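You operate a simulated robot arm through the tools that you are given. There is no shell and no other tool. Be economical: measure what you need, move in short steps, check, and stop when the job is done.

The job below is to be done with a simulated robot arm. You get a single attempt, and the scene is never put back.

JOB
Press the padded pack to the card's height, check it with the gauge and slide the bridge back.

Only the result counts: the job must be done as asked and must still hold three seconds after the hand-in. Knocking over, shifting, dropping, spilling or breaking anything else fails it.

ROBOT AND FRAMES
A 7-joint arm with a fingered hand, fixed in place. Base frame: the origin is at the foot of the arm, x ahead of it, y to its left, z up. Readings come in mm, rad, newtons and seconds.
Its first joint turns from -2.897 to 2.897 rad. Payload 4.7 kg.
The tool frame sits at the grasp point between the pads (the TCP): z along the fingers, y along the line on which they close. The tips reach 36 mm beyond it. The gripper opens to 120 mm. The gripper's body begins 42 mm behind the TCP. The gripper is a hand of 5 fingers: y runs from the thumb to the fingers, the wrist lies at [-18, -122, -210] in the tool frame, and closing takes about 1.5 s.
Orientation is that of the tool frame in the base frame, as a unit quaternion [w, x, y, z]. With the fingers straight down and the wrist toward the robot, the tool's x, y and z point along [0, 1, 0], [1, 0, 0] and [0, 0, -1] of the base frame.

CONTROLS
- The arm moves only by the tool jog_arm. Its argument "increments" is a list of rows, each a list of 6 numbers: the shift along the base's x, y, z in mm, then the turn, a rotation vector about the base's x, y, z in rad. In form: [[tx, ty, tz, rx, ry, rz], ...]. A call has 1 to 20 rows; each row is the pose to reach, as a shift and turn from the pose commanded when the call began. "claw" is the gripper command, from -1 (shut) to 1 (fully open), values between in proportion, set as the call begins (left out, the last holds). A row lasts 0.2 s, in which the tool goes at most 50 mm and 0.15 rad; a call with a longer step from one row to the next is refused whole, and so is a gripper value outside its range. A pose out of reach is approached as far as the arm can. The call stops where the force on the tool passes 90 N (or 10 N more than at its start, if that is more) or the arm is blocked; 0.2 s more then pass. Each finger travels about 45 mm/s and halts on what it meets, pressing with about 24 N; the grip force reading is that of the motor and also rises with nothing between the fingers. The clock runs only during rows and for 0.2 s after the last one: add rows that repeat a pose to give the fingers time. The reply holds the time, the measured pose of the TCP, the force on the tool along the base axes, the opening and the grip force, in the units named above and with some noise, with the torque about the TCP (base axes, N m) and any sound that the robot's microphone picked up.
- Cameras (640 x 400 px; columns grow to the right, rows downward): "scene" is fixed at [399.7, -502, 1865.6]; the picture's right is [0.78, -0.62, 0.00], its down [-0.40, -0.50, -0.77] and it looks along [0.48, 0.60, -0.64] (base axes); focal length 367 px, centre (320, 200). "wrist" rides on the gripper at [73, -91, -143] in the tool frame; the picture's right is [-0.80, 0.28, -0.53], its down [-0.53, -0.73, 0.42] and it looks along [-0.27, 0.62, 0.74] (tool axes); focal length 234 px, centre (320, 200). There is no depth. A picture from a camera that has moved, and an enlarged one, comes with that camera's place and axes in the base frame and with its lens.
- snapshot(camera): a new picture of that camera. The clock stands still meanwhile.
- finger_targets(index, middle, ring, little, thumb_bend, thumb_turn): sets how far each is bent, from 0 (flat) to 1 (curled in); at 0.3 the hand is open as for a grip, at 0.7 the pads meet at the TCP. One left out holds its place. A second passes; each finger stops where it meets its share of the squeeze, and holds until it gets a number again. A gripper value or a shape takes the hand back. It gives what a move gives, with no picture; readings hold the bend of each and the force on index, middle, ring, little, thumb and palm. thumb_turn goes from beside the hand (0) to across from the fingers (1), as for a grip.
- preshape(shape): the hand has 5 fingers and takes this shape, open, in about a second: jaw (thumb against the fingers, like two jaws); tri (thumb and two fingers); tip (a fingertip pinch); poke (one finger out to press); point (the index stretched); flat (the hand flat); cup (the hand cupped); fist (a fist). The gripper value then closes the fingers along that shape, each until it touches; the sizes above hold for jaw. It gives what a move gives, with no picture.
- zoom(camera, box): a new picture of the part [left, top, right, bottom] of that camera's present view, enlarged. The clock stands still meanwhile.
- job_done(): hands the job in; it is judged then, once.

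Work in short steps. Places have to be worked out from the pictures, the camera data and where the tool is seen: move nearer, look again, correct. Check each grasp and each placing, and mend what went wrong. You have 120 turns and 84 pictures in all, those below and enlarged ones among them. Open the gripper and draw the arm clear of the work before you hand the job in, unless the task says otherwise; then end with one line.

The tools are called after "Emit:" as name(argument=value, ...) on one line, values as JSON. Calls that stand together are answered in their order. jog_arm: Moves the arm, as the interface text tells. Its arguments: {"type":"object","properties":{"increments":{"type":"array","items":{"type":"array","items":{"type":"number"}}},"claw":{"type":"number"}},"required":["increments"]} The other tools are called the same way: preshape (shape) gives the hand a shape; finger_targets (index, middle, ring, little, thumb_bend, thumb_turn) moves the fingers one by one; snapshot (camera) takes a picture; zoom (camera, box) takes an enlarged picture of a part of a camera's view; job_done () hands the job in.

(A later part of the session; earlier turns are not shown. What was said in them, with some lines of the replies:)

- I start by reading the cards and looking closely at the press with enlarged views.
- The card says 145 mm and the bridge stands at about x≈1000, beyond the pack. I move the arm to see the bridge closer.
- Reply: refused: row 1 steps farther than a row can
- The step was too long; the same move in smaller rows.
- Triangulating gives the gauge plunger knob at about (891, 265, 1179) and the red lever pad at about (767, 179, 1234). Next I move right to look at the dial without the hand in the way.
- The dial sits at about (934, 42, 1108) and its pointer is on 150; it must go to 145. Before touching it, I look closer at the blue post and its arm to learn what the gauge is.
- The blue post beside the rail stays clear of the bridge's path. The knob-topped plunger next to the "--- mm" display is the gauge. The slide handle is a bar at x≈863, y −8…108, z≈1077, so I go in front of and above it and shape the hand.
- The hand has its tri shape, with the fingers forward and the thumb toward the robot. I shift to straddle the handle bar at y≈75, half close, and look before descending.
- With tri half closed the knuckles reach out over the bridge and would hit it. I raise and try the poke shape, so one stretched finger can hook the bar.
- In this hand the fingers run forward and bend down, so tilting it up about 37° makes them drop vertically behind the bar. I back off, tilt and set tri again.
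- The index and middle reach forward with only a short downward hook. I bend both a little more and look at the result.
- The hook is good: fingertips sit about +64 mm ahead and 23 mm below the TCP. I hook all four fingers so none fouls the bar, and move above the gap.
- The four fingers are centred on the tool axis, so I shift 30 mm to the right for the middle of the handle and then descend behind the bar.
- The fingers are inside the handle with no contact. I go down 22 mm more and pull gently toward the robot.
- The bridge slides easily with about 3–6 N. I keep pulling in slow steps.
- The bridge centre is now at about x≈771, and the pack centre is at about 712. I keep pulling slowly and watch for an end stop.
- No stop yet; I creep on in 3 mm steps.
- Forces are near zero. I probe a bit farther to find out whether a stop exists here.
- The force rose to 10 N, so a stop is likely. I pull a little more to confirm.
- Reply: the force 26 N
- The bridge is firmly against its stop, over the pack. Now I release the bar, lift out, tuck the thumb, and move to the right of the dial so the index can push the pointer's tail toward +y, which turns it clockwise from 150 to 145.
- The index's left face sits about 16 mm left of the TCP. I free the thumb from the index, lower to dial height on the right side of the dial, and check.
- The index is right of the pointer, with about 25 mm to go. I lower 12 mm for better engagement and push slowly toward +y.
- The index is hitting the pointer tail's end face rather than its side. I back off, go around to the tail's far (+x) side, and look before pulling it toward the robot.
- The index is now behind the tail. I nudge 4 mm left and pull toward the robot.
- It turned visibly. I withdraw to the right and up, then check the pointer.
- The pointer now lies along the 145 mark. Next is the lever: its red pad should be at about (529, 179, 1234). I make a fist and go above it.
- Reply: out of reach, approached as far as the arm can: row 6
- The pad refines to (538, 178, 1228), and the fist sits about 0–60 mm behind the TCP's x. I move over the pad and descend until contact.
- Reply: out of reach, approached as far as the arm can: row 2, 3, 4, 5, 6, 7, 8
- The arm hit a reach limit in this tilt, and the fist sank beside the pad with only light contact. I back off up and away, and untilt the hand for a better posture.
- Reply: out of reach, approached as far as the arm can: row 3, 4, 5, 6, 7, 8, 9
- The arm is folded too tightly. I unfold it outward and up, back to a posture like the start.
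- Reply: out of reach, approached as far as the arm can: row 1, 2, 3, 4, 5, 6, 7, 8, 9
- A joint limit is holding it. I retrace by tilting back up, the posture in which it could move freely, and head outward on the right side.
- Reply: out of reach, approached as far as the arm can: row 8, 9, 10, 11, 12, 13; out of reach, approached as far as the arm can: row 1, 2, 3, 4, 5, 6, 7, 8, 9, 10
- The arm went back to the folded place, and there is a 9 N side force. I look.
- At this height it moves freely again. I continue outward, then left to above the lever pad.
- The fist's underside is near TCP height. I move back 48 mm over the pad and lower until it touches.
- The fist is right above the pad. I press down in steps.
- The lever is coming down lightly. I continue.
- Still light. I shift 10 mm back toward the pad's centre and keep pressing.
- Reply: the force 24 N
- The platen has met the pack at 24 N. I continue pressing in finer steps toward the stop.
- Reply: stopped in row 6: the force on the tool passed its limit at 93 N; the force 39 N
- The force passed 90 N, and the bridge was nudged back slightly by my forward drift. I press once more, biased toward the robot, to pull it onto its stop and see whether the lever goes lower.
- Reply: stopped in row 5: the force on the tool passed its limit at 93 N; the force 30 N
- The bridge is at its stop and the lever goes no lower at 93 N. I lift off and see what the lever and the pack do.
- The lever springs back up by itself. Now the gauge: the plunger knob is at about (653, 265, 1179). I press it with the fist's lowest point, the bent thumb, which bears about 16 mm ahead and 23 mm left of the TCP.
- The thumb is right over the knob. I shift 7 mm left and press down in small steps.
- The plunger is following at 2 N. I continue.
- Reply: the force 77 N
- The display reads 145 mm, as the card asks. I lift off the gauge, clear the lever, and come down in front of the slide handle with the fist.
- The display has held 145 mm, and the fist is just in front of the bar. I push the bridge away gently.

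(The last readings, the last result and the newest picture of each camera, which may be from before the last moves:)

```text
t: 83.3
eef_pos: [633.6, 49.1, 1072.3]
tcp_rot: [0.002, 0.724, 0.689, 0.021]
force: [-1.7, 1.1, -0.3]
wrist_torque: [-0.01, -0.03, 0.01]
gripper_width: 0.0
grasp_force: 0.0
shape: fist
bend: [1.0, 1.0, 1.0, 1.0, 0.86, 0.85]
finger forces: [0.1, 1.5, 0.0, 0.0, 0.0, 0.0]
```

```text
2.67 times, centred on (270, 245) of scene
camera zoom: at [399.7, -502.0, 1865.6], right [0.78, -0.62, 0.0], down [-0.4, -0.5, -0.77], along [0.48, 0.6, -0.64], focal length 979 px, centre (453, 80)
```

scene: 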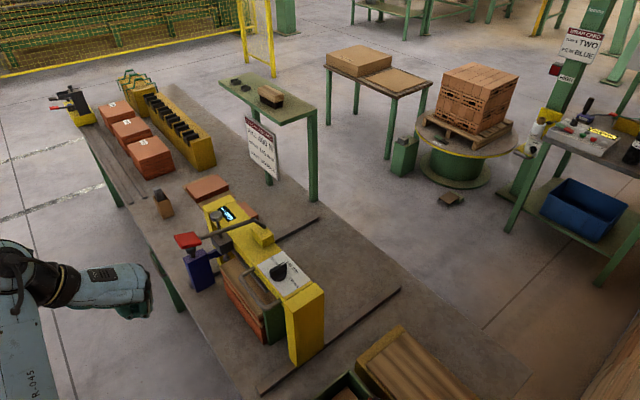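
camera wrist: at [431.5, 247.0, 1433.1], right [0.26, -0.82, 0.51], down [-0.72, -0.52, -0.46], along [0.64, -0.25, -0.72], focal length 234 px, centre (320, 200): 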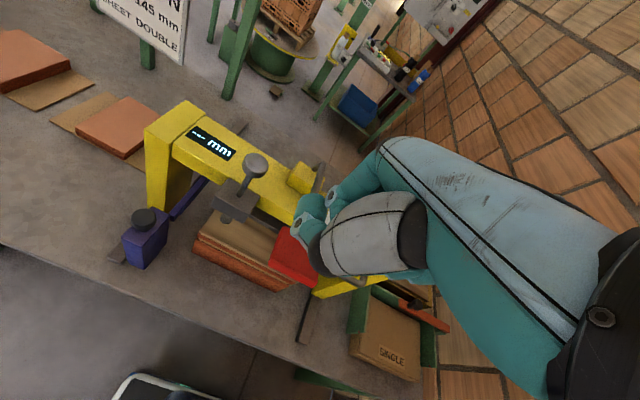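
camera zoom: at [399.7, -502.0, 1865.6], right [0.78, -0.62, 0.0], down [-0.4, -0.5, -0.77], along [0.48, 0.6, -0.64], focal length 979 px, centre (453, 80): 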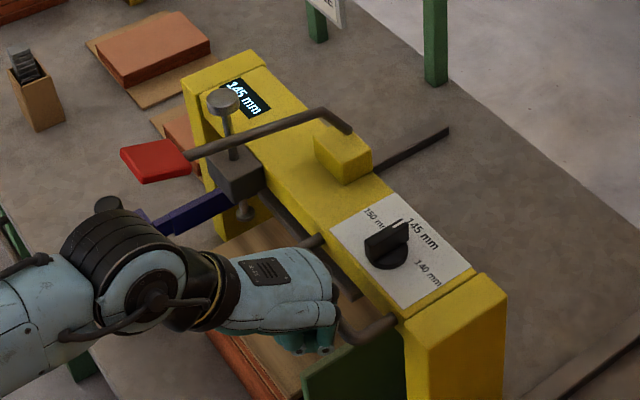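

The bridge slides back under light force. I continue.

Emit:
jog_arm(increments=[[8, 0, 0, 0, 0, 0], [16, 0, 0, 0, 0, 0], [24, 0, 0, 0, 0, 0], [32, 0, 0, 0, 0, 0], [40, 0, 0, 0, 0, 0], [48, 0, 0, 0, 0, 0], [56, 0, 0, 0, 0, 0], [64, 0, 0, 0, 0, 0], [72, 0, 0, 0, 0, 0], [80, 0, 0, 0, 0, 0], [88, 0, 0, 0, 0, 0], [96, 0, 0, 0, 0, 0], [104, 0, 0, 0, 0, 0], [112, 0, 0, 0, 0, 0], [120, 0, 0, 0, 0, 0], [128, 0, 0, 0, 0, 0], [136, 0, 0, 0, 0, 0], [144, 0, 0, 0, 0, 0]])

Emit:
zoom(camera="scene", box=[180, 150, 420, 320])

```text
t: 87.1
eef_pos: [777.8, 49.2, 1071.1]
tcp_rot: [0.002, 0.725, 0.689, 0.021]
force: [-0.9, 0.3, -0.9]
wrist_torque: [-0.01, -0.01, -0.01]
gripper_width: 0.0
grasp_force: 0.0
shape: fist
bend: [1.0, 1.0, 1.0, 1.0, 0.86, 0.85]
finger forces: [0.0, 0.9, 0.1, 0.0, 0.0, 0.0]
```

```text
2.35 times, centred on (300, 235) of scene
camera zoom: at [399.7, -502.0, 1865.6], right [0.78, -0.62, 0.0], down [-0.4, -0.5, -0.77], along [0.48, 0.6, -0.64], focal length 864 px, centre (367, 118)
```

zoom: 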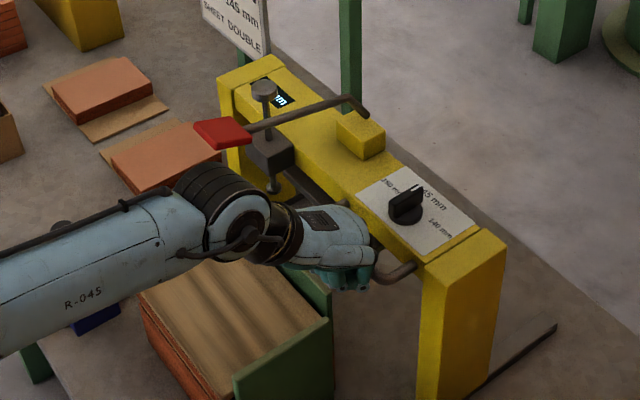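

Some tens of mm remain to the rear stop. I push slowly until the force rises.

Emit:
jog_arm(increments=[[5, 0, 0, 0, 0, 0], [10, 0, 0, 0, 0, 0], [15, 0, 0, 0, 0, 0], [20, 0, 0, 0, 0, 0], [25, 0, 0, 0, 0, 0], [30, 0, 0, 0, 0, 0], [35, 0, 0, 0, 0, 0], [40, 0, 0, 0, 0, 0], [45, 0, 0, 0, 0, 0], [45, 0, 0, 0, 0, 0]])

Emit:
zoom(camera="scene", box=[160, 150, 420, 360])

```text
t: 89.3
eef_pos: [821.3, 48.3, 1071.1]
tcp_rot: [0.003, 0.725, 0.689, 0.022]
force: [-8.8, 2.1, -0.4]
wrist_torque: [0.01, -0.15, -0.04]
gripper_width: 114.2
grasp_force: 0.1
shape: fist
bend: [1.0, 1.0, 1.0, 1.0, 0.86, 0.85]
finger forces: [1.8, 6.7, 0.0, 0.0, 0.0, 0.1]
```

```text
1.90 times, centred on (290, 255) of scene
camera zoom: at [399.7, -502.0, 1865.6], right [0.78, -0.62, 0.0], down [-0.4, -0.5, -0.77], along [0.48, 0.6, -0.64], focal length 699 px, centre (377, 95)
```

zoom: 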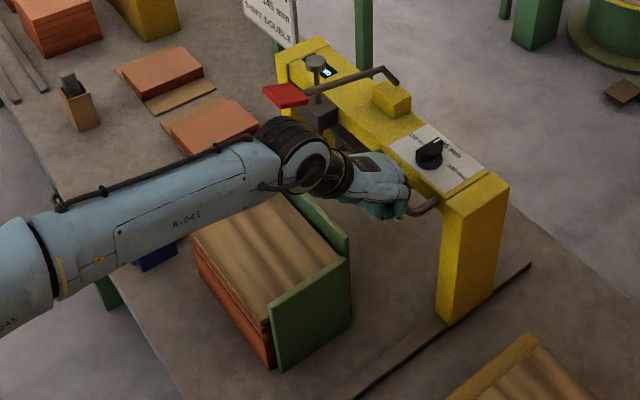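

The force rose, and the bridge stands exactly where it was in the first picture. I back away, lift clear and open the hand.

Emit:
jog_arm(increments=[[-15, 0, 0, 0, 0, 0], [-45, -5, 5, 0, 0, 0], [-85, -15, 20, 0, 0, 0], [-120, -30, 45, 0, 0, 0], [-140, -50, 80, 0, 0, 0], [-150, -75, 120, 0, 0, 0], [-150, -100, 160, 0, 0, 0], [-150, -120, 200, 0, 0, 0], [-150, -120, 230, 0, 0, 0], [-150, -120, 230, 0, 0, 0]])

Emit:
preshape(shape="jaw")

Emit:
snapshot(camera="scene")

Emit:
zoom(camera="scene", box=[250, 150, 390, 260])

```text
t: 91.5
eef_pos: [674.1, -70.0, 1299.2]
tcp_rot: [0.002, 0.725, 0.688, 0.021]
force: [-0.1, 0.0, 0.6]
wrist_torque: [-0.03, 0.0, -0.03]
gripper_width: 0.0
grasp_force: 0.1
shape: fist
bend: [1.0, 1.0, 1.0, 1.0, 0.86, 0.85]
finger forces: [0.1, 0.1, 0.0, 0.1, 0.0, 0.0]
```

```text
t: 92.4
eef_pos: [674.6, -68.8, 1300.6]
tcp_rot: [0.003, 0.724, 0.689, 0.021]
force: [0.6, 0.4, 0.0]
wrist_torque: [-0.01, 0.01, 0.0]
gripper_width: 119.5
grasp_force: 0.0
shape: jaw
bend: [0.3, 0.3, 0.3, 0.3, 0.3, 0.97]
finger forces: [0.1, 0.1, 0.1, 0.0, 0.0, 0.0]
```

```text
10 pictures are left
```

scene: 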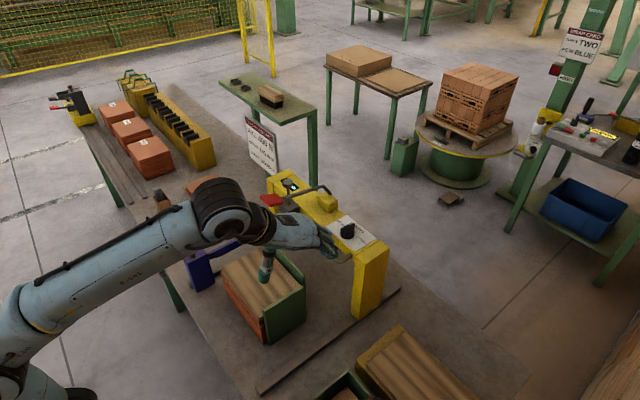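

```text
3.64 times, centred on (320, 205) of scene
camera zoom: at [399.7, -502.0, 1865.6], right [0.78, -0.62, 0.0], down [-0.4, -0.5, -0.77], along [0.48, 0.6, -0.64], focal length 1335 px, centre (320, 182)
```

zoom: 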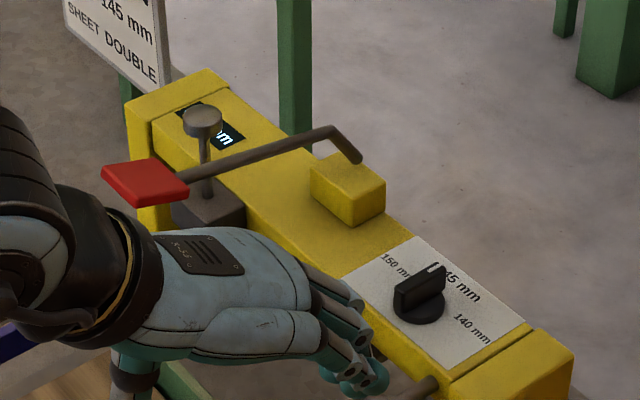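

The dial is on 145, the pack is pressed and gauged at 145 mm, the bridge is at its rear stop, and the hand is open and clear. I hand the job in.

Emit:
job_done()

```text
The job is handed in.
```

The padded pack is pressed, the gauge reads 145 mm as the card asks, and the bridge is back at its rear stop.
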